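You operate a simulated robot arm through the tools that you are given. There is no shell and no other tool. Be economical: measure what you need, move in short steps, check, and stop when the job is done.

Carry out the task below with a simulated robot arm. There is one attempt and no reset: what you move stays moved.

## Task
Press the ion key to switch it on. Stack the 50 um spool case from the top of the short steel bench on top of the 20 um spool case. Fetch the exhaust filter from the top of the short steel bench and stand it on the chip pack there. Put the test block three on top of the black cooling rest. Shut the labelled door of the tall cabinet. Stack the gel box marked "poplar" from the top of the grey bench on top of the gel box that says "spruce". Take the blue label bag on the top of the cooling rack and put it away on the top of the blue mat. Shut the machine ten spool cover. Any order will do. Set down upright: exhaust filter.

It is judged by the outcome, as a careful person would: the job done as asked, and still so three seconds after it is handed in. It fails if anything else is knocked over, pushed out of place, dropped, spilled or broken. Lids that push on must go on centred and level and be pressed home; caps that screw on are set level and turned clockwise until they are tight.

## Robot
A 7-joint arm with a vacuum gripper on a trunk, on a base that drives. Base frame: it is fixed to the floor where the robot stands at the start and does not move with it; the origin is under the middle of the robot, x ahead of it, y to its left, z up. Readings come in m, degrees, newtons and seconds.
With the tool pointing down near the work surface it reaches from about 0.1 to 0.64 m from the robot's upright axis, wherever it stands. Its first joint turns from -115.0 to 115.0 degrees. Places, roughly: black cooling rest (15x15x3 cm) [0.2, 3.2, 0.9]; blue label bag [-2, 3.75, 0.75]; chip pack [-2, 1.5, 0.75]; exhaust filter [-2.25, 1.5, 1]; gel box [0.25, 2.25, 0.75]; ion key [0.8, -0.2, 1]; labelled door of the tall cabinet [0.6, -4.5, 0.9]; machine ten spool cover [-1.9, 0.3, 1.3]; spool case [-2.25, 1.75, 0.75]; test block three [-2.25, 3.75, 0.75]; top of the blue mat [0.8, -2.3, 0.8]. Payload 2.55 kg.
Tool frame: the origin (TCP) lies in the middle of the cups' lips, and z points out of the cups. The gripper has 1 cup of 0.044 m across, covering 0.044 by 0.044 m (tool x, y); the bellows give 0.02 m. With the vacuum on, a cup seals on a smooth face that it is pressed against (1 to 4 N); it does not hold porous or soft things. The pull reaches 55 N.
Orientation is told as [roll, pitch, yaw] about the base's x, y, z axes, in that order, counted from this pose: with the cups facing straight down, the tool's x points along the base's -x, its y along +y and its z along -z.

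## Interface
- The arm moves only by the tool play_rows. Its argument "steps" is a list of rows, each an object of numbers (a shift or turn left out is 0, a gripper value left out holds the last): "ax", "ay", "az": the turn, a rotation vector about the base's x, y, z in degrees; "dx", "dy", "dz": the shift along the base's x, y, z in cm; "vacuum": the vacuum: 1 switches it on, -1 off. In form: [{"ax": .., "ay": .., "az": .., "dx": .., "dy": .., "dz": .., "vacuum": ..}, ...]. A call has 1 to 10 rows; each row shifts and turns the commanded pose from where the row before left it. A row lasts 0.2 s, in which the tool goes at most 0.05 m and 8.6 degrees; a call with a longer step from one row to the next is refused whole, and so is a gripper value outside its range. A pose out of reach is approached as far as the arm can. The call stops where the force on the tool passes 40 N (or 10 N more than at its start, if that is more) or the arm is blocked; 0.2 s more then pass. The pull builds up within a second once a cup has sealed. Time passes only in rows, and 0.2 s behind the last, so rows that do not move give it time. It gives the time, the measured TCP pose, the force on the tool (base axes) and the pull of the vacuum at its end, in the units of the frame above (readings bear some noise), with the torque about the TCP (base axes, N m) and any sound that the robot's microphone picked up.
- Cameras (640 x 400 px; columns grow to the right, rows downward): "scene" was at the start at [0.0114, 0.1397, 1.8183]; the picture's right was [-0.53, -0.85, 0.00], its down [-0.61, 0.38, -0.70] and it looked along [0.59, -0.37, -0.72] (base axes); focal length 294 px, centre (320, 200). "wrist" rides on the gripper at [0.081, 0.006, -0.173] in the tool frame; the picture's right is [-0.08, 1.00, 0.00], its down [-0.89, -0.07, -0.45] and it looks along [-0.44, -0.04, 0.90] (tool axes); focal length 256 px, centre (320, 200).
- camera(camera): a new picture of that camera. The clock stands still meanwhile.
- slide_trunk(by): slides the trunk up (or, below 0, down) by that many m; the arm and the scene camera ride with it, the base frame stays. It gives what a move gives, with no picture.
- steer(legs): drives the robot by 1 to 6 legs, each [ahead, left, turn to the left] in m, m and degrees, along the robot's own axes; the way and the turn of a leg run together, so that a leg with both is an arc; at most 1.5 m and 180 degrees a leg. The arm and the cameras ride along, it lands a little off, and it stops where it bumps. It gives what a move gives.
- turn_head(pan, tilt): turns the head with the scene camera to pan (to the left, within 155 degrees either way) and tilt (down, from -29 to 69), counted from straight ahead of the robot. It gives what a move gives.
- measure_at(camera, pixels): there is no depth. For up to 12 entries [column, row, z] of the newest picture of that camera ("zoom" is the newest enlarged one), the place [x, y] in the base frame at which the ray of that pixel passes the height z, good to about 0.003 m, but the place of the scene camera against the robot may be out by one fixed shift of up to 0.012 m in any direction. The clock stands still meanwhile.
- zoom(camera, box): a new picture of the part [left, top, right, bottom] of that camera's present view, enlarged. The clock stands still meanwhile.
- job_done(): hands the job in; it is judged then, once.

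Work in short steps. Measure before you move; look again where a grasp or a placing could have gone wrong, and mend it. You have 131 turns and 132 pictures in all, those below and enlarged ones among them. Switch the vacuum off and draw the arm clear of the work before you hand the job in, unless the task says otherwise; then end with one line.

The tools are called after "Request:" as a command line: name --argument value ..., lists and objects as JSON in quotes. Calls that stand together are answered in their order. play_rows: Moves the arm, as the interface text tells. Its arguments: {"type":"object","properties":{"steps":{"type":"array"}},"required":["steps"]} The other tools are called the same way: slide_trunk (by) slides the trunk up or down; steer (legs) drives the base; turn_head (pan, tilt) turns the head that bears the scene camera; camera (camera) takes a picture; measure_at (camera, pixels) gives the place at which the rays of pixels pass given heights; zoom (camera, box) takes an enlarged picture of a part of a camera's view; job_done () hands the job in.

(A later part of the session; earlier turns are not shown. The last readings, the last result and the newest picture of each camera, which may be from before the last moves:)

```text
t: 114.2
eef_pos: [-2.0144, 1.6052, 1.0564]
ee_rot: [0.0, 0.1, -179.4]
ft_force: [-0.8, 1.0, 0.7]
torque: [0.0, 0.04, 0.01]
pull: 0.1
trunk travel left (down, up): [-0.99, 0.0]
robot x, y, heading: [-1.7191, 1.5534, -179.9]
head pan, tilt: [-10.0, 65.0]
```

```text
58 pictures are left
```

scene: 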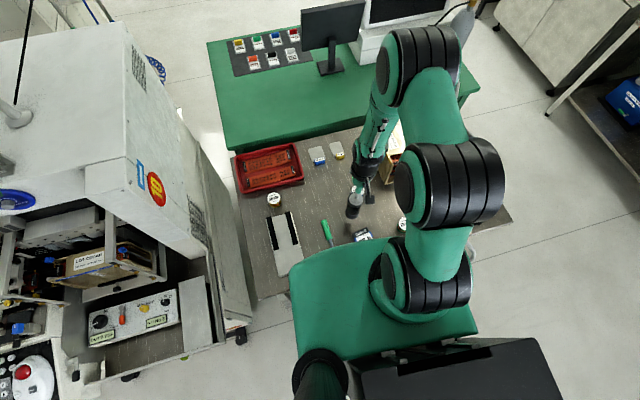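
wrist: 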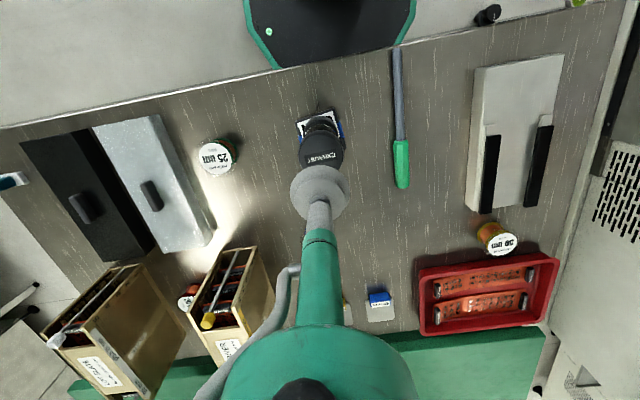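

The filter stands on the pack. Next the 50 um case: move above (-2.21,1.29) at this height and look straight down.

Request:
play_rows --steps '[{"dx": -2.5, "dy": -3.9}, {"dx": -2.5, "dy": -3.9}, {"dx": -2.5, "dy": -3.9}, {"dx": -2.5, "dy": -3.9}, {"dx": -2.5, "dy": -3.9}, {"dx": -2.5, "dy": -3.9}, {"dx": -2.5, "dy": -3.9}, {"dx": -2.5, "dy": -3.9}, {"dz": -4}, {"dz": -4}]'

Request:
camera --camera "wrist"

```text
t: 116.4
eef_pos: [-2.214, 1.2918, 0.9762]
ee_rot: [0.1, 0.0, -179.5]
ft_force: [-0.2, 0.8, -0.5]
torque: [0.04, -0.02, -0.01]
pull: 0.0
trunk travel left (down, up): [-0.99, 0.0]
robot x, y, heading: [-1.7217, 1.5549, -180.1]
head pan, tilt: [-10.0, 65.0]
```

```text
57 pictures are left
```

wrist: 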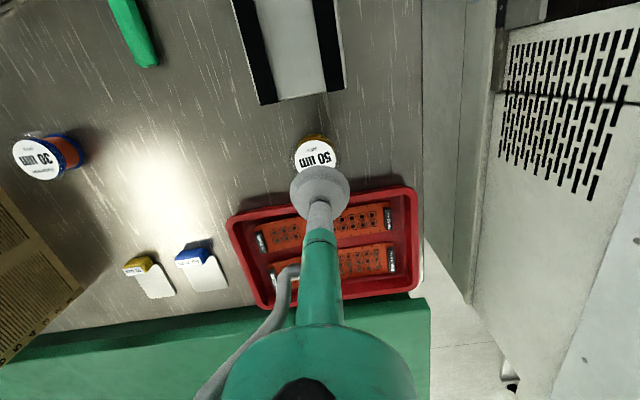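

Request:
zoom --camera "wrist" --box '[268, 110, 364, 220]'

Request:
measure_at --camera "wrist" --pixels '[[316, 155, 0.84], [316, 155, 0.85], [316, 155, 0.86], [293, 155, 0.85], [339, 155, 0.85]]'

```text
3.64 times, centred on (316, 165) of wrist
```

zoom: 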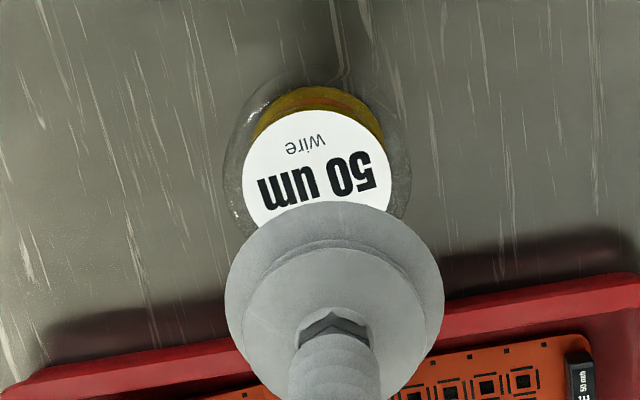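

```text
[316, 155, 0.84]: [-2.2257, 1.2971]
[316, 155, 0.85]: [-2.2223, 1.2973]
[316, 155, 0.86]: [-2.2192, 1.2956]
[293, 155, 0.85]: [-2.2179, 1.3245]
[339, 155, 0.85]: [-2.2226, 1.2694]
```

Label centre at wrist (315,160) → (-2.229,1.298), top z≈0.85. I move over it and lower with vacuum on.

Request:
play_rows --steps '[{"dx": -1.5, "dy": 0.6}, {"dz": -4}, {"dz": -4}, {"dz": -2, "vacuum": 1}, {"dz": -0.7}, {"dz": -0.4}, {}, {}]'

```text
t: 118.2
eef_pos: [-2.2295, 1.2995, 0.8644]
ee_rot: [0.1, 0.1, -179.6]
ft_force: [0.2, 0.6, 0.6]
torque: [-0.01, -0.03, -0.04]
pull: 54.3
trunk travel left (down, up): [-0.99, 0.0]
robot x, y, heading: [-1.7181, 1.5561, -179.8]
head pan, tilt: [-10.0, 65.0]
```

Sealed on the 50 um case. I lift it high, pull in a bit, then shift the base +y by ~0.24 m (legs of bench are clear at y≈1.28 and 2.18).

Request:
play_rows --steps '[{"dz": 3}, {"dz": 5}, {"dz": 5}, {"dz": 5}, {"dz": 5}, {"dx": 4, "dy": 3}, {"dx": 4, "dy": 3}, {"dx": 3, "dy": 3}, {"dy": 3}, {}]'

Request:
steer --legs '[[0, -0.24, 0]]'

Request:
steer --legs '[[0.04, 0, 0]]'

Request:
camera --camera "wrist"

```text
t: 120.4
eef_pos: [-2.1192, 1.4194, 1.0937]
ee_rot: [0.0, 0.1, -179.5]
ft_force: [-1.2, -0.8, -1.5]
torque: [0.04, 0.0, -0.03]
pull: 54.8
trunk travel left (down, up): [-0.99, 0.0]
robot x, y, heading: [-1.7202, 1.5514, -180.0]
head pan, tilt: [-10.0, 65.0]
```

```text
t: 122.2
eef_pos: [-2.1206, 1.6603, 1.0933]
ee_rot: [0.0, 0.1, -179.2]
ft_force: [0.9, -0.3, -1.0]
torque: [0.03, 0.0, -0.02]
pull: 54.9
trunk travel left (down, up): [-0.99, 0.0]
robot x, y, heading: [-1.7172, 1.7996, -179.6]
head pan, tilt: [-10.0, 65.0]
```

```text
t: 123.1
eef_pos: [-2.1586, 1.6617, 1.093]
ee_rot: [-0.1, 0.0, -179.2]
ft_force: [0.1, 0.1, -1.3]
torque: [0.02, 0.01, 0.07]
pull: 55.7
trunk travel left (down, up): [-0.99, 0.0]
robot x, y, heading: [-1.7602, 1.7947, -179.7]
head pan, tilt: [-10.0, 65.0]
```

```text
55 pictures are left
```

wrist: 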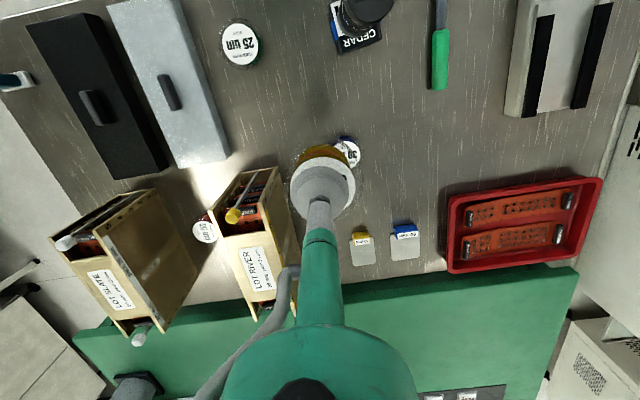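

RIVER magazine lies between. I go around its front: back to x≈-2.04, over to y≈1.905, then look before moving in.

Request:
play_rows --steps '[{"dx": 4}, {"dx": 4}, {"dx": 3, "dy": 3}, {"dy": 5}, {"dy": 5}, {"dy": 5}, {"dy": 5}, {"dx": -4, "dy": 1}, {"dx": -4}, {}]'

Request:
camera --camera "wrist"

```text
t: 125.3
eef_pos: [-2.1294, 1.8997, 1.0943]
ee_rot: [0.1, 0.0, -179.2]
ft_force: [0.7, 0.9, -0.4]
torque: [0.01, 0.03, -0.03]
pull: 55.1
trunk travel left (down, up): [-0.99, 0.0]
robot x, y, heading: [-1.7584, 1.797, -179.5]
head pan, tilt: [-10.0, 65.0]
```

```text
54 pictures are left
```

wrist: 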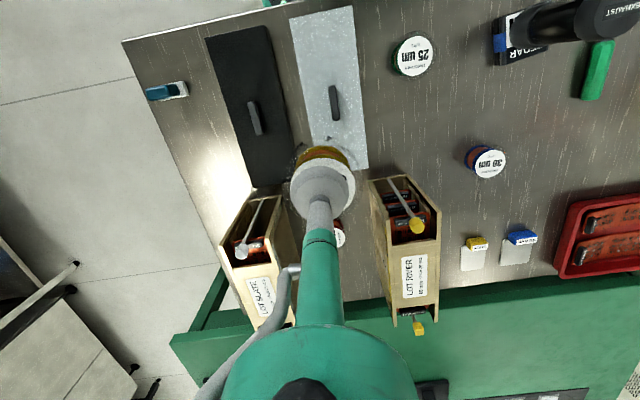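

I zoom to see the 20 um case partly hidden behind the tool.

Request:
zoom --camera "wrist" --box '[280, 170, 400, 280]'

Request:
measure_at --camera "wrist" --pixels '[[368, 180, 0.95], [392, 310, 0.95], [285, 195, 0.95], [297, 325, 0.95], [346, 235, 0.86], [337, 233, 0.86], [337, 248, 0.86]]'

```text
3.64 times, centred on (340, 225) of wrist
```

zoom: 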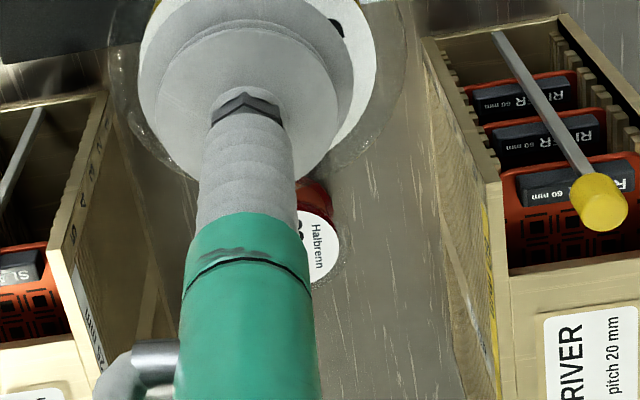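

```text
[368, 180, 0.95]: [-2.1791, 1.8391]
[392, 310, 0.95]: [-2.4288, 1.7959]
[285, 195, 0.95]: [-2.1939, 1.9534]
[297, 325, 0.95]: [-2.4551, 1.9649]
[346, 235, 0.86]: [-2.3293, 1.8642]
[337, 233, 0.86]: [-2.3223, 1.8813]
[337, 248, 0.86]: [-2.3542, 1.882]
```

Estimated 20 um centre ≈ (-2.33,1.889). I back off and sidestep for an unobstructed look.

Request:
play_rows --steps '[{"dx": 4}, {"dx": 2, "dy": -3}, {"dy": -4}, {}]'

Request:
zoom --camera "wrist" --box '[220, 180, 340, 290]'

```text
t: 126.3
eef_pos: [-2.0698, 1.8307, 1.0928]
ee_rot: [0.1, 0.1, -179.2]
ft_force: [1.2, -0.2, -1.1]
torque: [0.01, 0.04, 0.0]
pull: 54.8
trunk travel left (down, up): [-0.99, 0.0]
robot x, y, heading: [-1.7614, 1.7965, -179.8]
head pan, tilt: [-10.0, 65.0]
```

```text
3.64 times, centred on (280, 235) of wrist
```

zoom: 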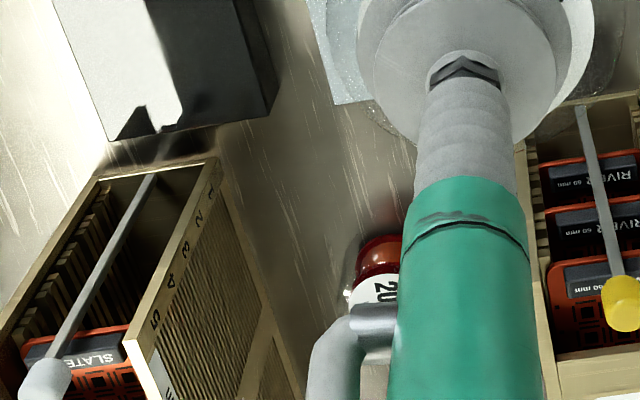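

Only the left edge (345,292) is visible; that gives the other bound.

Request:
measure_at --camera "zoom" --pixels '[[346, 292, 0.86], [372, 275, 0.86]]'

Request:
turn_head --pan -5 --tilt 55

Request:
zoom --camera "scene" --box '[240, 100, 480, 250]'

```text
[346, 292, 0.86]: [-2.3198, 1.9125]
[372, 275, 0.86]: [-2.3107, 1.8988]
```

```text
t: 127.0
eef_pos: [-2.0711, 1.83, 1.0935]
ee_rot: [0.0, 0.2, -179.2]
ft_force: [0.0, -0.3, -1.3]
torque: [-0.03, 0.01, 0.0]
pull: 54.9
trunk travel left (down, up): [-0.99, 0.0]
robot x, y, heading: [-1.7603, 1.7995, -179.8]
head pan, tilt: [-5.0, 55.0]
```

```text
2.67 times, centred on (360, 175) of scene
```

zoom: 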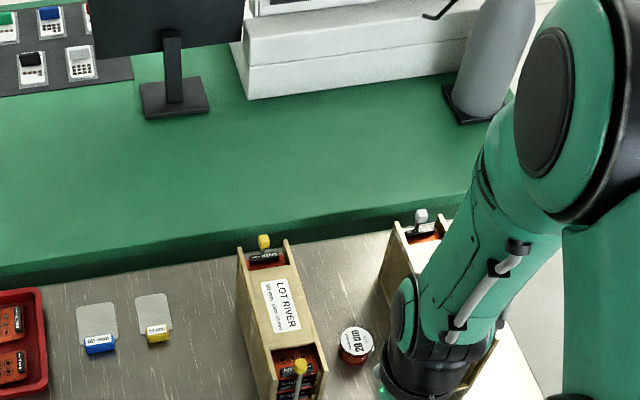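

Both edges give centre y≈1.888. I check x with the scene zoom: label at (355,341), and the 50/60 mm tags aside.

Request:
measure_at --camera "zoom" --pixels '[[355, 341, 0.86], [355, 341, 0.85]]'

```text
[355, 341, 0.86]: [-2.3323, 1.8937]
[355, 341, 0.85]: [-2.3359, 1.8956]
```

Agreed: target (-2.332,1.889). I move in at this height, then check reach and pose.

Request:
play_rows --steps '[{"dy": 3}, {"dy": 2.9}, {"dx": -4}, {"dx": -4}, {"dx": -4}, {"dx": -4}, {"dx": -4}, {"dx": -4}, {"dx": -2.1}, {}]'

```text
t: 129.2
eef_pos: [-2.3309, 1.8894, 1.0944]
ee_rot: [-0.1, 0.1, -179.2]
ft_force: [-0.3, -0.1, 0.2]
torque: [0.01, -0.01, 0.03]
pull: 55.1
trunk travel left (down, up): [-0.99, 0.0]
robot x, y, heading: [-1.7599, 1.7983, -179.5]
head pan, tilt: [-5.0, 55.0]
```

Lower to z≈0.94, then look.

Request:
play_rows --steps '[{"dz": -5}, {"dz": -5}, {"dz": -4}, {"dz": -1}, {}]'

Request:
zoom --camera "wrist" --box '[220, 80, 420, 280]'

Request:
zoom --camera "scene" --box '[310, 150, 470, 270]'

```text
t: 130.4
eef_pos: [-2.3314, 1.8898, 0.9427]
ee_rot: [-0.1, 0.1, -179.2]
ft_force: [0.3, -0.7, -0.6]
torque: [0.02, 0.0, 0.05]
pull: 54.5
trunk travel left (down, up): [-0.99, 0.0]
robot x, y, heading: [-1.7581, 1.7973, -179.6]
head pan, tilt: [-5.0, 55.0]
```

```text
2.00 times, centred on (320, 180) of wrist
```

zoom: 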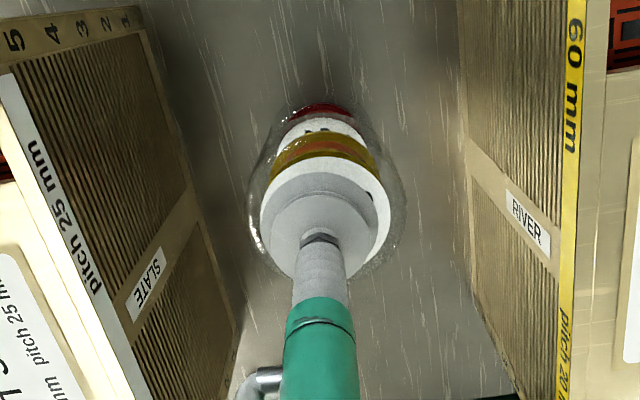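

```text
3.33 times, centred on (390, 210) of scene
```

zoom: 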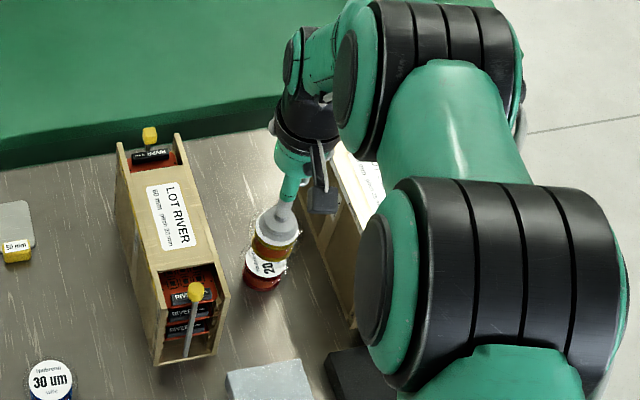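

Well aligned. I lower in small steps until contact.

Request:
play_rows --steps '[{"dz": -0.5}, {"dz": -0.5}, {"dz": -0.4}, {"dz": -0.3}, {}]'

```text
t: 131.6
eef_pos: [-2.3324, 1.8913, 0.927]
ee_rot: [0.0, 0.1, -179.2]
ft_force: [-0.6, -0.3, -0.2]
torque: [0.03, -0.04, -0.01]
pull: 55.1
trunk travel left (down, up): [-0.99, 0.0]
robot x, y, heading: [-1.7603, 1.8013, -179.6]
head pan, tilt: [-5.0, 55.0]
```

Request:
play_rows --steps '[{"dz": -0.3}, {"dz": -0.3}, {"dz": -0.3}, {}]'

Request:
zoom --camera "wrist" --box '[260, 110, 380, 220]'

```text
t: 132.6
eef_pos: [-2.3309, 1.8891, 0.9185]
ee_rot: [0.0, 0.1, -179.2]
ft_force: [0.2, -0.2, -0.3]
torque: [0.0, 0.01, 0.0]
pull: 54.5
trunk travel left (down, up): [-0.99, 0.0]
robot x, y, heading: [-1.7633, 1.7992, -179.7]
head pan, tilt: [-5.0, 55.0]
```

```text
3.64 times, centred on (320, 165) of wrist
```

zoom: 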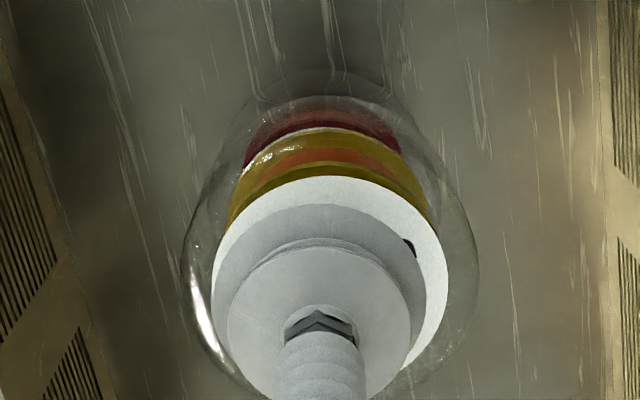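

Request:
play_rows --steps '[{"dz": -0.3}, {"dz": -0.3}, {"dz": -0.3}, {}]'

Request:
play_rows --steps '[{"dz": -0.3}, {"dz": -0.2}, {}]'

```text
t: 133.6
eef_pos: [-2.3319, 1.8899, 0.9095]
ee_rot: [0.0, 0.1, -179.3]
ft_force: [0.5, 0.9, -0.1]
torque: [-0.02, -0.04, 0.01]
pull: 54.8
trunk travel left (down, up): [-0.99, 0.0]
robot x, y, heading: [-1.7613, 1.8, -179.7]
head pan, tilt: [-5.0, 55.0]
```

```text
t: 134.4
eef_pos: [-2.3304, 1.8903, 0.9043]
ee_rot: [0.1, 0.1, -179.2]
ft_force: [-0.1, -0.3, -0.7]
torque: [-0.02, 0.02, 0.01]
pull: 54.9
trunk travel left (down, up): [-0.99, 0.0]
robot x, y, heading: [-1.7598, 1.7973, -179.8]
head pan, tilt: [-5.0, 55.0]
```

Request:
play_rows --steps '[{"dz": -0.3}, {"dz": -0.3}, {}]'

Request:
zoom --camera "scene" --box '[350, 190, 430, 250]'

```text
t: 135.2
eef_pos: [-2.3309, 1.8911, 0.8993]
ee_rot: [0.0, -0.1, -179.1]
ft_force: [1.7, 0.2, 11.6]
torque: [0.01, -0.15, 0.02]
pull: 54.3
trunk travel left (down, up): [-0.99, 0.0]
robot x, y, heading: [-1.7611, 1.7951, -179.4]
head pan, tilt: [-5.0, 55.0]
```

```text
6.67 times, centred on (390, 220) of scene
```

zoom: 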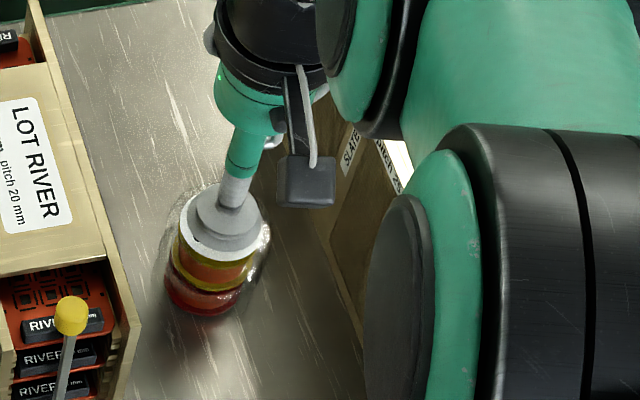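

Contact at 0.899 (11.6 N), stacked concentrically. Release and lift.

Request:
play_rows --steps '[{"vacuum": -1}, {}, {}, {}, {}, {"dz": 0.4}, {"dz": 1}, {"dz": 4}, {"dz": 5}, {"dz": 5}]'

Request:
zoom --camera "scene" --box '[350, 190, 430, 250]'

```text
t: 137.4
eef_pos: [-2.3293, 1.8879, 1.0525]
ee_rot: [0.0, 0.1, -179.2]
ft_force: [0.9, 0.0, -0.3]
torque: [0.02, 0.03, 0.01]
pull: 0.0
trunk travel left (down, up): [-0.99, 0.0]
robot x, y, heading: [-1.7605, 1.7964, -179.7]
head pan, tilt: [-5.0, 55.0]
```

```text
6.67 times, centred on (390, 220) of scene
```

zoom: 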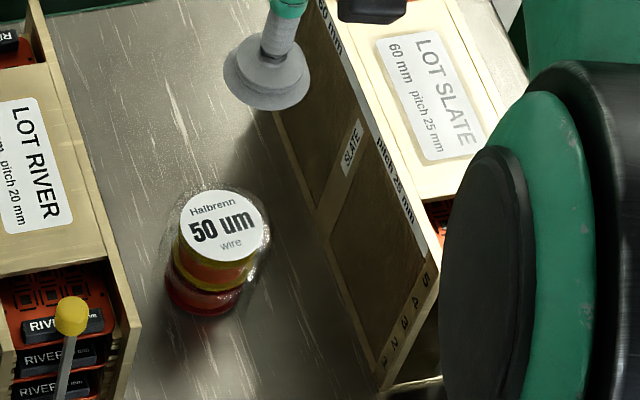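

Stacked well. I retract the arm, back off, turn to face +y (the cooling rack), and look.

Request:
play_rows --steps '[{"dz": 4}, {"dx": 4}, {"dx": 4}, {"dx": 4}, {"dx": 4}, {"dx": 4}, {"dx": 3}, {}]'

Request:
steer --legs '[[-0.55, 0, 0], [0, 0, -90], [0.6, 0.4, 0]]'

Request:
turn_head --pan 15 --tilt 30

Request:
camera --camera "scene"

```text
t: 139.2
eef_pos: [-2.1028, 1.8917, 1.0899]
ee_rot: [0.1, 0.2, -179.1]
ft_force: [-0.2, -0.2, -0.1]
torque: [0.02, 0.01, 0.0]
pull: 0.1
trunk travel left (down, up): [-0.99, 0.0]
robot x, y, heading: [-1.7599, 1.7964, -179.7]
head pan, tilt: [-5.0, 55.0]
```

```text
t: 149.7
eef_pos: [-1.5376, 2.7375, 1.0901]
ee_rot: [0.1, 0.1, 91.6]
ft_force: [-0.3, 0.0, 0.2]
torque: [-0.04, 0.02, -0.01]
pull: 0.1
trunk travel left (down, up): [-0.99, 0.0]
robot x, y, heading: [-1.6279, 2.394, 91.3]
head pan, tilt: [-5.0, 55.0]
```

```text
t: 150.5
eef_pos: [-1.5382, 2.7366, 1.0893]
ee_rot: [0.0, 0.1, 91.6]
ft_force: [0.5, 0.1, 0.4]
torque: [0.0, -0.02, 0.01]
pull: 0.1
trunk travel left (down, up): [-0.99, 0.0]
robot x, y, heading: [-1.6267, 2.3939, 90.9]
head pan, tilt: [15.0, 30.0]
```

```text
45 pictures are left
```

scene: 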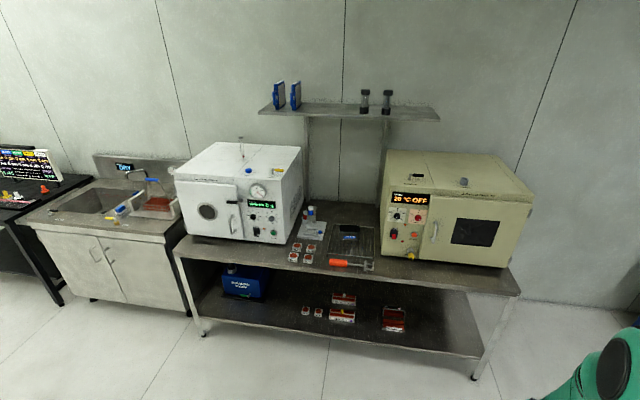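

The rack items lie between the two ovens around (330,245). Zoom and measure.

Request:
zoom --camera "scene" --box '[270, 195, 398, 280]'

Request:
measure_at --camera "scene" --pixels '[[330, 283, 0.8], [180, 255, 0.8], [515, 290, 0.8], [307, 258, 0.82], [313, 228, 0.82], [293, 256, 0.82]]'

```text
4.71 times, centred on (334, 238) of scene
```

zoom: 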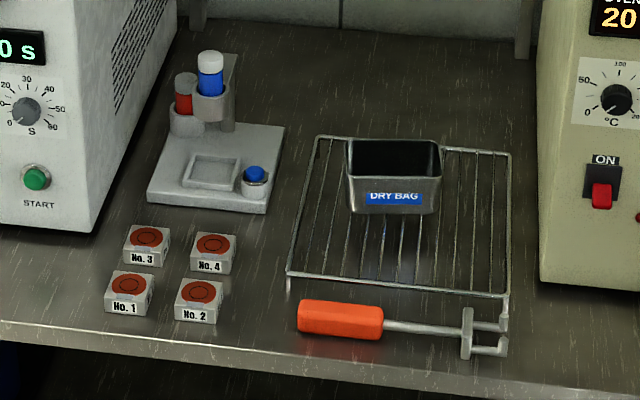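

```text
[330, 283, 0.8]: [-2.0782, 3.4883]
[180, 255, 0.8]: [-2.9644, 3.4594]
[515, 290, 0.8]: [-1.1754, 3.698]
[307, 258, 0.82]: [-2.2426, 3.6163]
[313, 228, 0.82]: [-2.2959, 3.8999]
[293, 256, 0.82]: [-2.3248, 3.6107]
```

Test block No. 3 is at zoom (147,245), the DRY BAG sits on the wire rack. I drive up to about (-2.1,3.12) and look with the wrist camera.

Request:
measure_at --camera "zoom" --pixels '[[147, 238, 0.83], [395, 175, 0.85]]'

Request:
steer --legs '[[0.35, 0.5, -1], [0.35, 0, 0]]'

Request:
camera --camera "wrist"

```text
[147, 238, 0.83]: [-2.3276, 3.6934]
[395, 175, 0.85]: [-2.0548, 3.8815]
```

```text
t: 155.8
eef_pos: [-2.0426, 3.4215, 1.0894]
ee_rot: [0.0, 0.1, 90.6]
ft_force: [0.0, -0.5, -0.1]
torque: [0.03, 0.02, 0.0]
pull: 0.0
trunk travel left (down, up): [-0.99, 0.0]
robot x, y, heading: [-2.1407, 3.0805, 90.2]
head pan, tilt: [15.0, 30.0]
```

```text
43 pictures are left
```

wrist: 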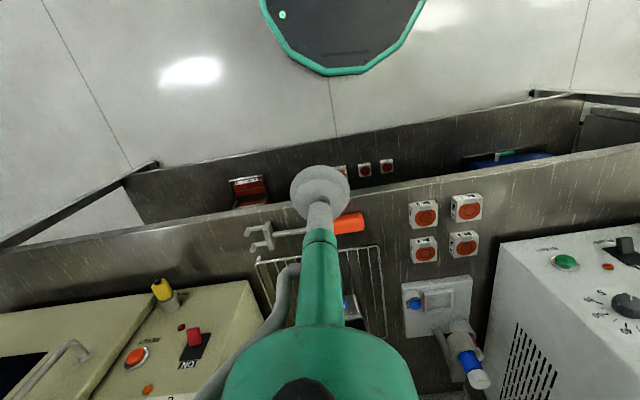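

No. 3 is the lower-right block at wrist (463,243). I measure it and drive 0.1 m closer.

Request:
measure_at --camera "wrist" --pixels '[[463, 244, 0.82], [463, 244, 0.84], [425, 216, 0.83], [330, 175, 0.8], [355, 305, 0.86]]'

Request:
steer --legs '[[0.1, 0, 0]]'

Request:
play_rows --steps '[{"dx": -4, "dy": 1.5}, {"dx": -4, "dy": 1.5}, {"dx": -4, "dy": 1.5}, {"dx": -4, "dy": 1.5}, {"dx": -4, "dy": 1.5}, {"dx": -4, "dy": 1.5}, {"dx": -4, "dy": 1.5}, {"dz": -4}, {"dz": -4}, {"dz": -4}]'

Request:
camera --camera "wrist"

```text
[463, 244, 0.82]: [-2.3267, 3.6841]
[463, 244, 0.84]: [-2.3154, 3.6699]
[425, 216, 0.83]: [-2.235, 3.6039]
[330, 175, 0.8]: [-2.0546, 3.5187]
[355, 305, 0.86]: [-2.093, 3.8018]
```

```text
t: 157.0
eef_pos: [-2.0441, 3.5218, 1.0904]
ee_rot: [0.1, 0.1, 90.8]
ft_force: [-0.6, -0.3, -0.2]
torque: [-0.02, 0.04, -0.03]
pull: 0.1
trunk travel left (down, up): [-0.99, 0.0]
robot x, y, heading: [-2.1402, 3.1781, 90.3]
head pan, tilt: [15.0, 30.0]
```

```text
t: 159.2
eef_pos: [-2.3203, 3.6262, 0.9697]
ee_rot: [0.1, 0.1, 90.7]
ft_force: [0.3, -0.9, 0.0]
torque: [-0.02, -0.01, 0.0]
pull: 0.1
trunk travel left (down, up): [-0.99, 0.0]
robot x, y, heading: [-2.1397, 3.1767, 90.2]
head pan, tilt: [15.0, 30.0]
```

```text
42 pictures are left
```

wrist: 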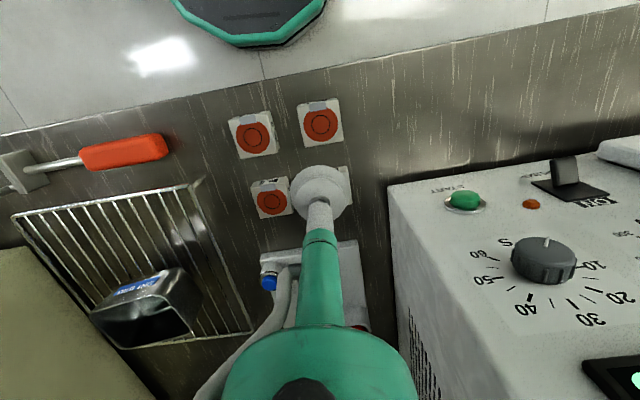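

Block No. 3 is mostly hidden behind the cup; its right edge shows at x≈350. Zoom and measure the neighbours for exact geometry.

Request:
zoom --camera "wrist" --box '[220, 90, 380, 230]'

Request:
measure_at --camera "wrist" --pixels '[[320, 124, 0.82], [320, 124, 0.84], [253, 136, 0.82], [272, 200, 0.82], [272, 200, 0.84]]'

```text
2.86 times, centred on (300, 160) of wrist
```

zoom: 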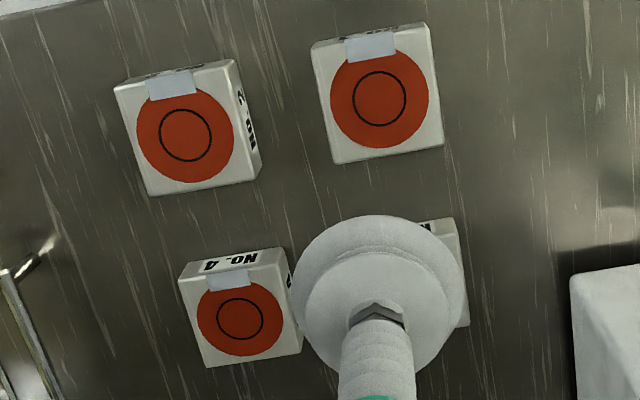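

```text
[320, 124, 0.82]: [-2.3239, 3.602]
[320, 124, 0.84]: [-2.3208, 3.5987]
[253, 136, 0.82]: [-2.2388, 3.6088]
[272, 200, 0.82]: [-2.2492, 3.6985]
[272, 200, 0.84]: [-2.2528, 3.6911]
```

Inferring No. 3 centre at wrist ≈ (332,192).

Request:
measure_at --camera "wrist" --pixels '[[332, 192, 0.82], [332, 192, 0.83], [332, 192, 0.84]]'

Request:
play_rows --steps '[{"dy": -4}, {"dy": -3, "dx": 4}, {}]'

Request:
zoom --camera "wrist" --box '[280, 150, 440, 290]'

```text
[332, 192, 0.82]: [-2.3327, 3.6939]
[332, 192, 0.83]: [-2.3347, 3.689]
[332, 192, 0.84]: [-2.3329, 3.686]
```

```text
t: 160.0
eef_pos: [-2.2817, 3.5552, 0.9704]
ee_rot: [0.0, 0.1, 90.7]
ft_force: [0.3, -1.5, 0.2]
torque: [-0.03, -0.04, 0.01]
pull: 0.0
trunk travel left (down, up): [-0.99, 0.0]
robot x, y, heading: [-2.1402, 3.1809, 90.3]
head pan, tilt: [15.0, 30.0]
```

```text
2.86 times, centred on (360, 220) of wrist
```

zoom: 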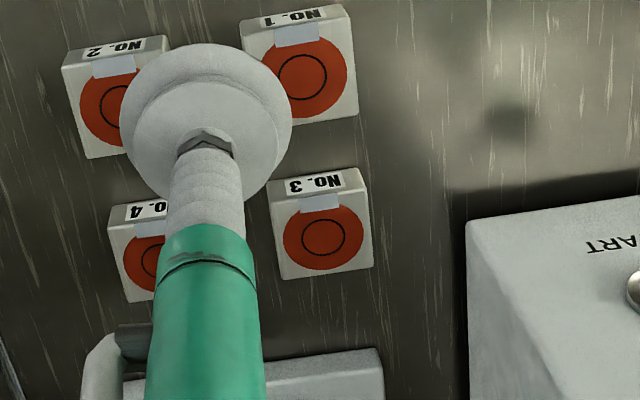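

No. 3 is fully visible; its disc centre is at zoom (323,238).

Request:
measure_at --camera "zoom" --pixels '[[323, 237, 0.82], [323, 237, 0.83], [323, 237, 0.84], [277, 243, 0.83], [372, 228, 0.83]]'

```text
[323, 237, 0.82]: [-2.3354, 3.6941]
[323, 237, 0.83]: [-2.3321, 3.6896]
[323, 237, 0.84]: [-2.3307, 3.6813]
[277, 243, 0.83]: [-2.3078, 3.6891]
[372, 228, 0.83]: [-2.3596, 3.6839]
```

Target (-2.333,3.689). Move over and lower with vacuum on until sealed.

Request:
play_rows --steps '[{"dx": -1.7, "dy": 4.5}, {"dx": -1.7, "dy": 4.5}, {"dx": -1.7, "dy": 4.4}, {"dz": -5}, {"dz": -4}, {"dz": -1.5, "vacuum": 1}, {"dz": -0.5}, {"dz": -0.5}, {}, {}]'

```text
t: 162.2
eef_pos: [-2.3356, 3.6893, 0.8562]
ee_rot: [0.0, 0.0, 90.7]
ft_force: [0.0, 0.5, 0.2]
torque: [0.01, -0.03, 0.0]
pull: 0.0
trunk travel left (down, up): [-0.99, 0.0]
robot x, y, heading: [-2.1402, 3.177, 90.3]
head pan, tilt: [15.0, 30.0]
```

Request:
play_rows --steps '[{"dz": -0.5}, {"dz": -0.5}, {"dz": -0.5}, {"dz": -0.4}, {}, {}]'

```text
t: 163.6
eef_pos: [-2.3337, 3.6901, 0.8359]
ee_rot: [0.0, 0.2, 90.7]
ft_force: [-0.2, 0.8, -0.5]
torque: [-0.02, 0.0, 0.01]
pull: 0.0
trunk travel left (down, up): [-0.99, 0.0]
robot x, y, heading: [-2.1367, 3.1746, 90.2]
head pan, tilt: [15.0, 30.0]
```

Request:
play_rows --steps '[{"dz": -0.5}, {"dz": -0.5}, {"dz": -0.4}, {}, {}]'

```text
t: 164.8
eef_pos: [-2.3349, 3.6902, 0.8235]
ee_rot: [0.1, -0.1, 90.6]
ft_force: [-1.8, -2.1, 9.4]
torque: [-0.06, -0.18, -0.01]
pull: 54.9
trunk travel left (down, up): [-0.99, 0.0]
robot x, y, heading: [-2.1378, 3.1793, 90.2]
head pan, tilt: [15.0, 30.0]
```

Sealed on No. 3. Lift straight up, retract, back away and turn toward the grey bench.

Request:
play_rows --steps '[{"dz": 2}, {"dz": 5}, {"dz": 5}, {"dz": 5}, {"dz": 5}, {"dy": -4, "dx": 3}, {"dy": -4, "dx": 3}, {"dy": -4, "dx": 3}, {"dy": -3, "dx": 4}, {"dx": 4}]'

Request:
steer --legs '[[-0.4, 0, 0], [0, 0, -90], [1.2, 0, 0]]'

Request:
turn_head --pan 5 --tilt 35

Request:
camera --camera "scene"

```text
t: 167.0
eef_pos: [-2.1637, 3.5416, 1.0395]
ee_rot: [0.2, 0.2, 90.8]
ft_force: [0.1, 0.7, -1.1]
torque: [0.01, -0.02, 0.0]
pull: 55.0
trunk travel left (down, up): [-0.99, 0.0]
robot x, y, heading: [-2.1386, 3.1825, 90.4]
head pan, tilt: [15.0, 30.0]
```

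```text
t: 178.9
eef_pos: [-0.5846, 2.8412, 1.0398]
ee_rot: [0.1, 0.1, 2.3]
ft_force: [-0.4, -0.1, -1.1]
torque: [-0.02, 0.01, -0.04]
pull: 55.5
trunk travel left (down, up): [-0.99, 0.0]
robot x, y, heading: [-0.9442, 2.8002, 1.6]
head pan, tilt: [15.0, 30.0]
```

```text
t: 179.7
eef_pos: [-0.5832, 2.8418, 1.0416]
ee_rot: [0.0, 0.2, 2.3]
ft_force: [0.1, 0.9, -1.9]
torque: [-0.01, -0.01, -0.02]
pull: 54.7
trunk travel left (down, up): [-0.99, 0.0]
robot x, y, heading: [-0.9445, 2.806, 1.8]
head pan, tilt: [5.0, 35.0]
```

```text
39 pictures are left
```

scene: 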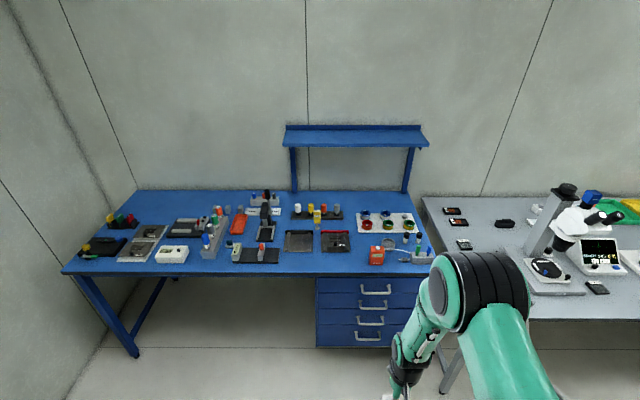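

Two dark square plates at (298,241) and (336,241); the black cooling rest should be at about (0.2,3.2). Zoom and measure.

Request:
zoom --camera "scene" --box '[220, 190, 440, 275]'

Request:
measure_at --camera "scene" --pixels '[[298, 241, 0.83], [336, 241, 0.83], [320, 275, 0.8], [185, 228, 0.83], [315, 212, 0.83]]'

```text
2.91 times, centred on (330, 232) of scene
```

zoom: 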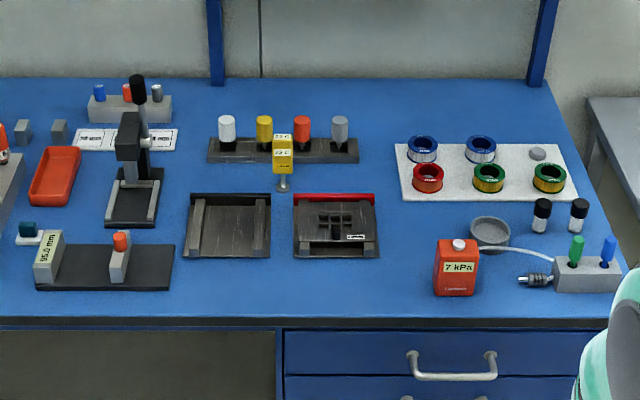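

```text
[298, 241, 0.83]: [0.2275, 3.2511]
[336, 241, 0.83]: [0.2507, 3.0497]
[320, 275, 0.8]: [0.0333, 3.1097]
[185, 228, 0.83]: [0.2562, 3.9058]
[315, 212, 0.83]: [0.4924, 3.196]
```

The left plate (two grey rails) at about (0.23,3.25) is the black cooling rest. I drive up to it.

Request:
steer --legs '[[0.58, 0.38, -2]]'

Request:
camera --camera "wrist"

```text
t: 183.5
eef_pos: [-0.0057, 3.2234, 1.0392]
ee_rot: [0.1, 0.1, 0.8]
ft_force: [0.1, 0.3, -2.0]
torque: [-0.01, 0.01, 0.02]
pull: 54.3
trunk travel left (down, up): [-0.99, 0.0]
robot x, y, heading: [-0.3689, 3.1993, 0.5]
head pan, tilt: [5.0, 35.0]
```

```text
37 pictures are left
```

wrist: 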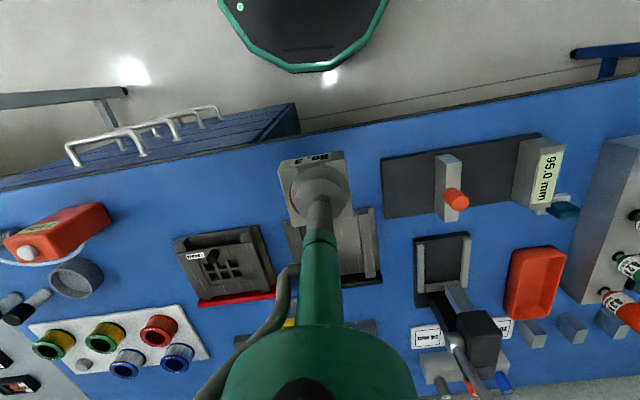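

Request:
zoom --camera "wrist" --box '[160, 180, 400, 330]'

Request:
measure_at --camera "wrist" --pixels '[[284, 221, 0.83], [370, 207, 0.83], [381, 280, 0.83], [334, 248, 0.83], [225, 262, 0.83]]'

```text
2.67 times, centred on (280, 255) of wrist
```

zoom: 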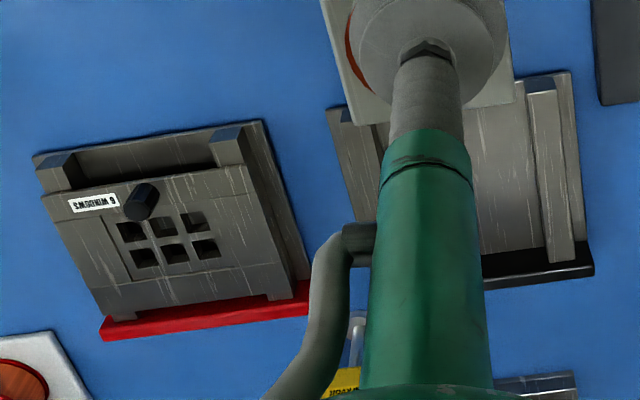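

```text
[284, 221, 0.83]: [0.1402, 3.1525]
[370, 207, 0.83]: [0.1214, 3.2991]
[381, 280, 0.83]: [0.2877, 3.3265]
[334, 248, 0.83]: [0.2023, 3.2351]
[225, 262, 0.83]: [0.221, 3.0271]
```

The rest with black rear strip is the right one, centre ≈ (0.214,3.24). I move the block over it and lower.

Request:
play_rows --steps '[{"dx": 4.4, "dy": 0.4}, {"dx": 4.4, "dy": 0.4}, {"dx": 4.4, "dy": 0.4}, {"dx": 4.4, "dy": 0.4}, {"dx": 4.4}, {"dz": -4}, {"dz": -4}, {"dz": -4}, {"dz": -3}, {}]'

Request:
zoom --camera "wrist" --box '[220, 80, 420, 240]'

```text
t: 185.7
eef_pos: [0.2133, 3.2362, 0.8886]
ee_rot: [0.1, 0.2, 0.8]
ft_force: [-0.7, 0.9, -0.7]
torque: [0.01, 0.01, 0.01]
pull: 54.5
trunk travel left (down, up): [-0.99, 0.0]
robot x, y, heading: [-0.3668, 3.1927, 0.3]
head pan, tilt: [5.0, 35.0]
```

```text
2.50 times, centred on (320, 160) of wrist
```

zoom: 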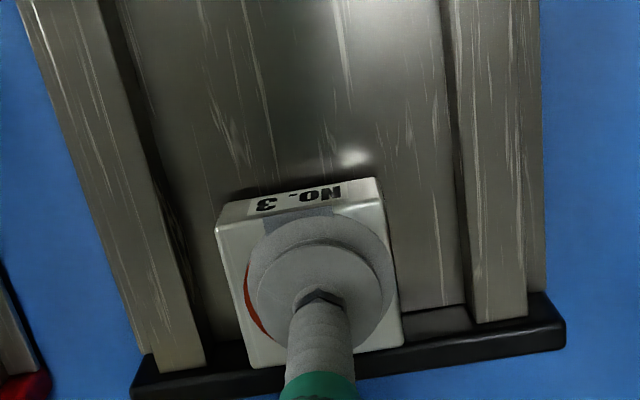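

I measure the rest's inner edges from here to confirm the spot.

Request:
measure_at --camera "zoom" --pixels '[[230, 345, 0.83], [440, 310, 0.83], [185, 300, 0.84], [465, 250, 0.84], [300, 80, 0.83]]'

Request:
play_rows --steps '[{"dx": -0.8, "dy": 0.3}, {"dz": -1}, {"dz": -1}, {"dz": -0.5}, {}]'

```text
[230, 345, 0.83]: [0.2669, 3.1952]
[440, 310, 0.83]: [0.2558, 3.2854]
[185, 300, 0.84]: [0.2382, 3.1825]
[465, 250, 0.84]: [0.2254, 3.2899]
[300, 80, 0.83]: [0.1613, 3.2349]
```

```text
t: 186.7
eef_pos: [0.2177, 3.2426, 0.8763]
ee_rot: [0.1, -1.0, 0.8]
ft_force: [-3.9, -1.0, 21.5]
torque: [-0.2, 0.4, -0.05]
pull: 54.9
trunk travel left (down, up): [-0.99, 0.0]
robot x, y, heading: [-0.3675, 3.1966, 0.1]
head pan, tilt: [5.0, 35.0]
stopped in row 4: the force on the tool passed its limit (the readings are from after the stop); the commanded pose is now the measured one
```

Contact at 0.876 with 40 N peak. I ease up slightly and check that the block sits flat on the plate.

Request:
play_rows --steps '[{"dz": 0.3, "dx": -0.4, "ay": -1}, {}, {}]'

Request:
zoom --camera "wrist" --box '[220, 80, 420, 240]'

Request:
zoom --camera "scene" --box '[250, 170, 450, 320]'

```text
t: 187.5
eef_pos: [0.2082, 3.2424, 0.8762]
ee_rot: [0.0, -1.5, 0.8]
ft_force: [5.1, 0.1, 5.8]
torque: [-0.09, 0.23, -0.01]
pull: 54.7
trunk travel left (down, up): [-0.99, 0.0]
robot x, y, heading: [-0.3675, 3.1979, 0.3]
head pan, tilt: [5.0, 35.0]
```

```text
2.50 times, centred on (320, 160) of wrist
```

zoom: 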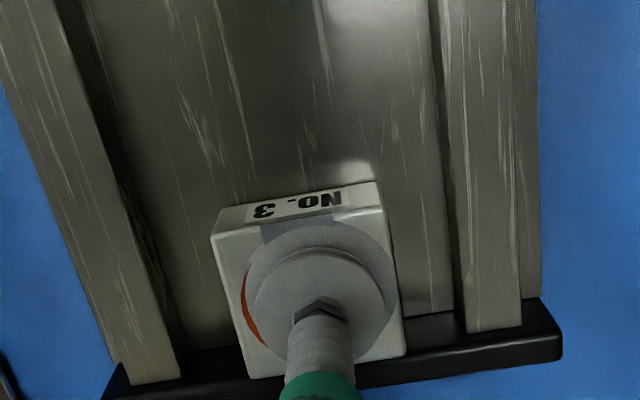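

```text
2.67 times, centred on (350, 245) of scene
```

zoom: 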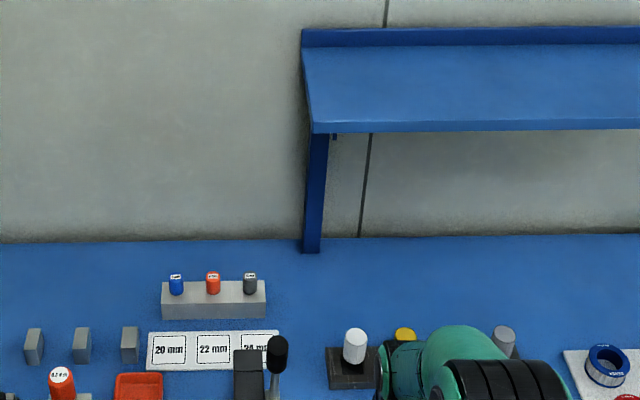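

The block may be touching the rear strip. I lift 1 cm, move 1.5 cm forward (-x), level the tool, and set down again.

Request:
play_rows --steps '[{"dz": 1}, {"dz": 0.5, "ay": 1.5, "dx": -1.5}, {}, {"dz": -0.7}, {"dz": -0.4}, {}]'

Request:
play_rows --steps '[{"dz": -0.3}, {"dz": -0.3}, {}]'

Request:
play_rows --steps '[{"dz": -0.3}, {"dz": -0.3}, {}]'

```text
t: 188.9
eef_pos: [0.1922, 3.2422, 0.8795]
ee_rot: [0.0, 0.0, 0.8]
ft_force: [0.1, -0.9, -5.6]
torque: [-0.03, 0.0, 0.01]
pull: 55.2
trunk travel left (down, up): [-0.99, 0.0]
robot x, y, heading: [-0.3668, 3.1949, 0.3]
head pan, tilt: [5.0, 35.0]
```

```text
t: 189.7
eef_pos: [0.1936, 3.2416, 0.8774]
ee_rot: [0.1, -0.4, 0.8]
ft_force: [-4.2, 0.6, 15.0]
torque: [-0.08, -0.37, 0.0]
pull: 55.3
trunk travel left (down, up): [-0.99, 0.0]
robot x, y, heading: [-0.3711, 3.1976, 0.2]
head pan, tilt: [5.0, 35.0]
```

```text
t: 190.3
eef_pos: [0.1965, 3.2411, 0.8729]
ee_rot: [0.1, -0.6, 0.8]
ft_force: [-10.5, -0.8, 22.7]
torque: [-0.16, -0.29, -0.01]
pull: 54.3
trunk travel left (down, up): [-0.99, 0.0]
robot x, y, heading: [-0.3678, 3.1976, 0.2]
head pan, tilt: [5.0, 35.0]
stopped in row 3: the force on the tool passed its limit (the readings are from after the stop); the commanded pose is now the measured one
```

Same contact height with the tool level, so it is resting on the plate. Release and lift, then check.

Request:
play_rows --steps '[{"dz": 0.3, "dx": -0.3}, {"vacuum": -1}, {}, {}, {}, {}, {"dz": 0.5}, {"dz": 3}, {"dz": 5}, {"dz": 5}]'

Request:
camera --camera "wrist"

```text
t: 192.5
eef_pos: [0.1931, 3.2439, 1.0087]
ee_rot: [0.1, -0.5, 0.8]
ft_force: [-0.6, 0.3, -0.1]
torque: [0.05, -0.06, 0.03]
pull: 0.1
trunk travel left (down, up): [-0.99, 0.0]
robot x, y, heading: [-0.3699, 3.1993, 0.3]
head pan, tilt: [5.0, 35.0]
```

```text
32 pictures are left
```

wrist: 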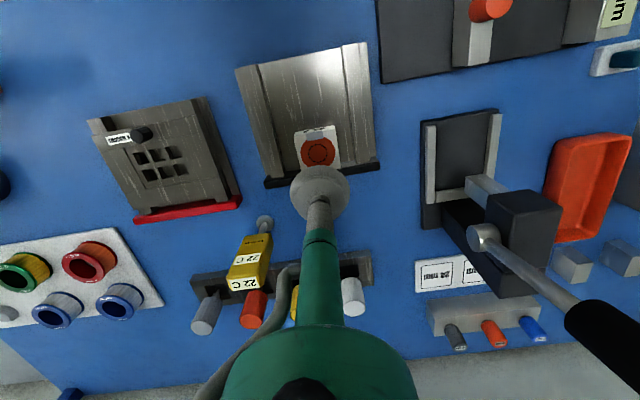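

Request:
zoom --camera "wrist" --box '[230, 40, 400, 200]'

Request:
measure_at --camera "wrist" --pixels '[[317, 153, 0.875], [236, 67, 0.86], [370, 43, 0.86], [268, 185, 0.86], [381, 168, 0.86]]'

```text
2.50 times, centred on (315, 120) of wrist
```

zoom: 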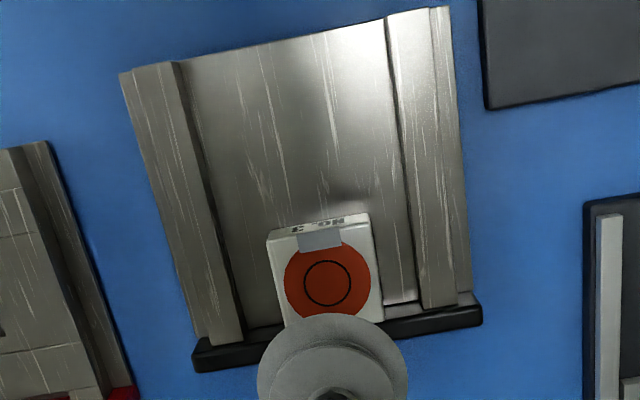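

```text
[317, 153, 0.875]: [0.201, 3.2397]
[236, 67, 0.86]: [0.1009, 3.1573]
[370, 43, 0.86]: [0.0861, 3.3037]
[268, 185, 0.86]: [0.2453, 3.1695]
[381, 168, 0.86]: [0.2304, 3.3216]
```

The block rests on the black cooling rest. Now to the gel boxes near (0.25,2.25): retract, back off and shift right, then look.

Request:
play_rows --steps '[{"dx": -4, "dz": 2}, {"dx": -4, "dz": 2}, {"dx": -4, "dz": 2}, {"dx": -4}, {"dx": -4}, {"dx": -2, "ay": 0.5}]'

Request:
steer --legs '[[-0.3, 0, 0], [0, -0.95, 0]]'

Request:
turn_head --pan 5 --tilt 42

Request:
camera --camera "scene"

```text
t: 193.9
eef_pos: [-0.026, 3.2409, 1.071]
ee_rot: [0.0, 0.0, 0.7]
ft_force: [0.3, -0.3, 0.9]
torque: [-0.03, -0.01, 0.02]
pull: 0.1
trunk travel left (down, up): [-0.99, 0.0]
robot x, y, heading: [-0.3677, 3.197, -0.1]
head pan, tilt: [5.0, 35.0]
```

```text
t: 200.5
eef_pos: [-0.3197, 2.2894, 1.0707]
ee_rot: [0.1, 0.0, 1.1]
ft_force: [0.1, -1.1, 0.0]
torque: [-0.01, -0.01, 0.02]
pull: 0.2
trunk travel left (down, up): [-0.99, 0.0]
robot x, y, heading: [-0.6634, 2.2422, 0.7]
head pan, tilt: [5.0, 35.0]
```

```text
t: 201.2
eef_pos: [-0.3204, 2.2903, 1.0709]
ee_rot: [0.1, -0.1, 1.0]
ft_force: [-0.4, -0.4, -0.1]
torque: [0.02, 0.03, 0.02]
pull: 0.1
trunk travel left (down, up): [-0.99, 0.0]
robot x, y, heading: [-0.6643, 2.2421, 0.6]
head pan, tilt: [5.0, 42.0]
```

```text
30 pictures are left
```

scene: 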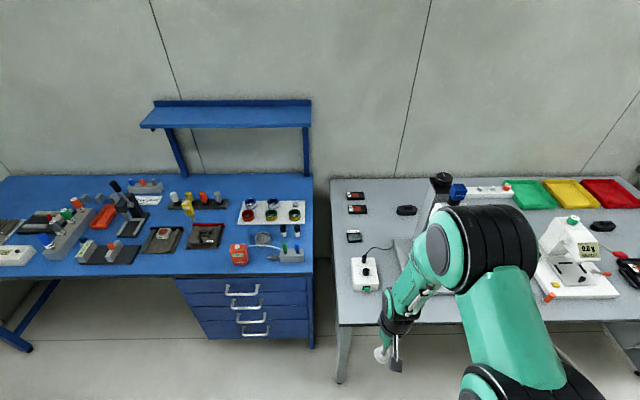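

Small dark boxes at (356,195), (357,209), (354,236). Zoom and measure.

Request:
zoom --camera "scene" --box '[330, 180, 430, 250]'

Request:
measure_at --camera "scene" --pixels '[[356, 194, 0.82], [357, 209, 0.82], [354, 236, 0.82], [338, 325, 0.8]]'

```text
5.71 times, centred on (380, 215) of scene
```

zoom: 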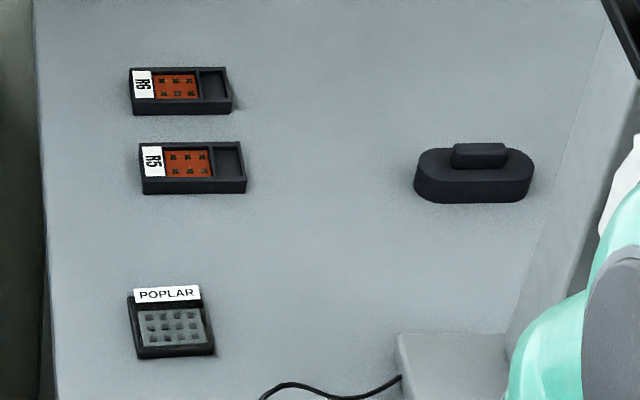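

```text
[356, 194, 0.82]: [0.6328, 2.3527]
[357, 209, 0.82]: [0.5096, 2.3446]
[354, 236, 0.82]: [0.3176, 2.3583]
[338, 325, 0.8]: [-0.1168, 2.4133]
```

POPLAR is at (0.318,2.358). SPRUCE is not visible yet; I drive closer and look with the wrist camera.

Request:
steer --legs '[[0.37, -0.04, 0]]'

Request:
camera --camera "wrist"

```text
t: 203.4
eef_pos: [0.019, 2.2336, 1.0695]
ee_rot: [-0.2, 0.1, -0.5]
ft_force: [0.7, 0.2, -0.3]
torque: [-0.08, 0.06, -0.01]
pull: 0.0
trunk travel left (down, up): [-0.99, 0.0]
robot x, y, heading: [-0.3274, 2.1899, -1.0]
head pan, tilt: [5.0, 42.0]
stopped in leg 1: the robot was blocked; the commanded pose is now the measured one
```

```text
28 pictures are left
```

wrist: 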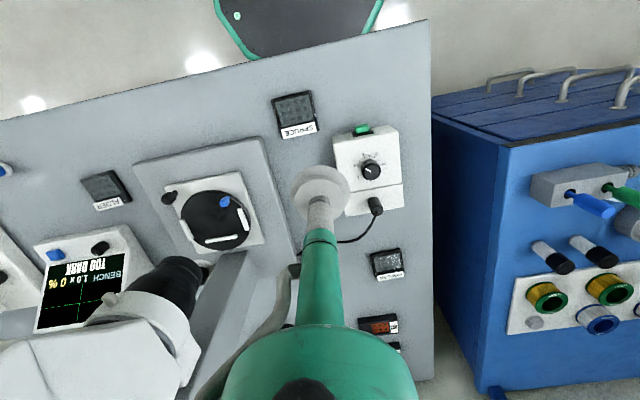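

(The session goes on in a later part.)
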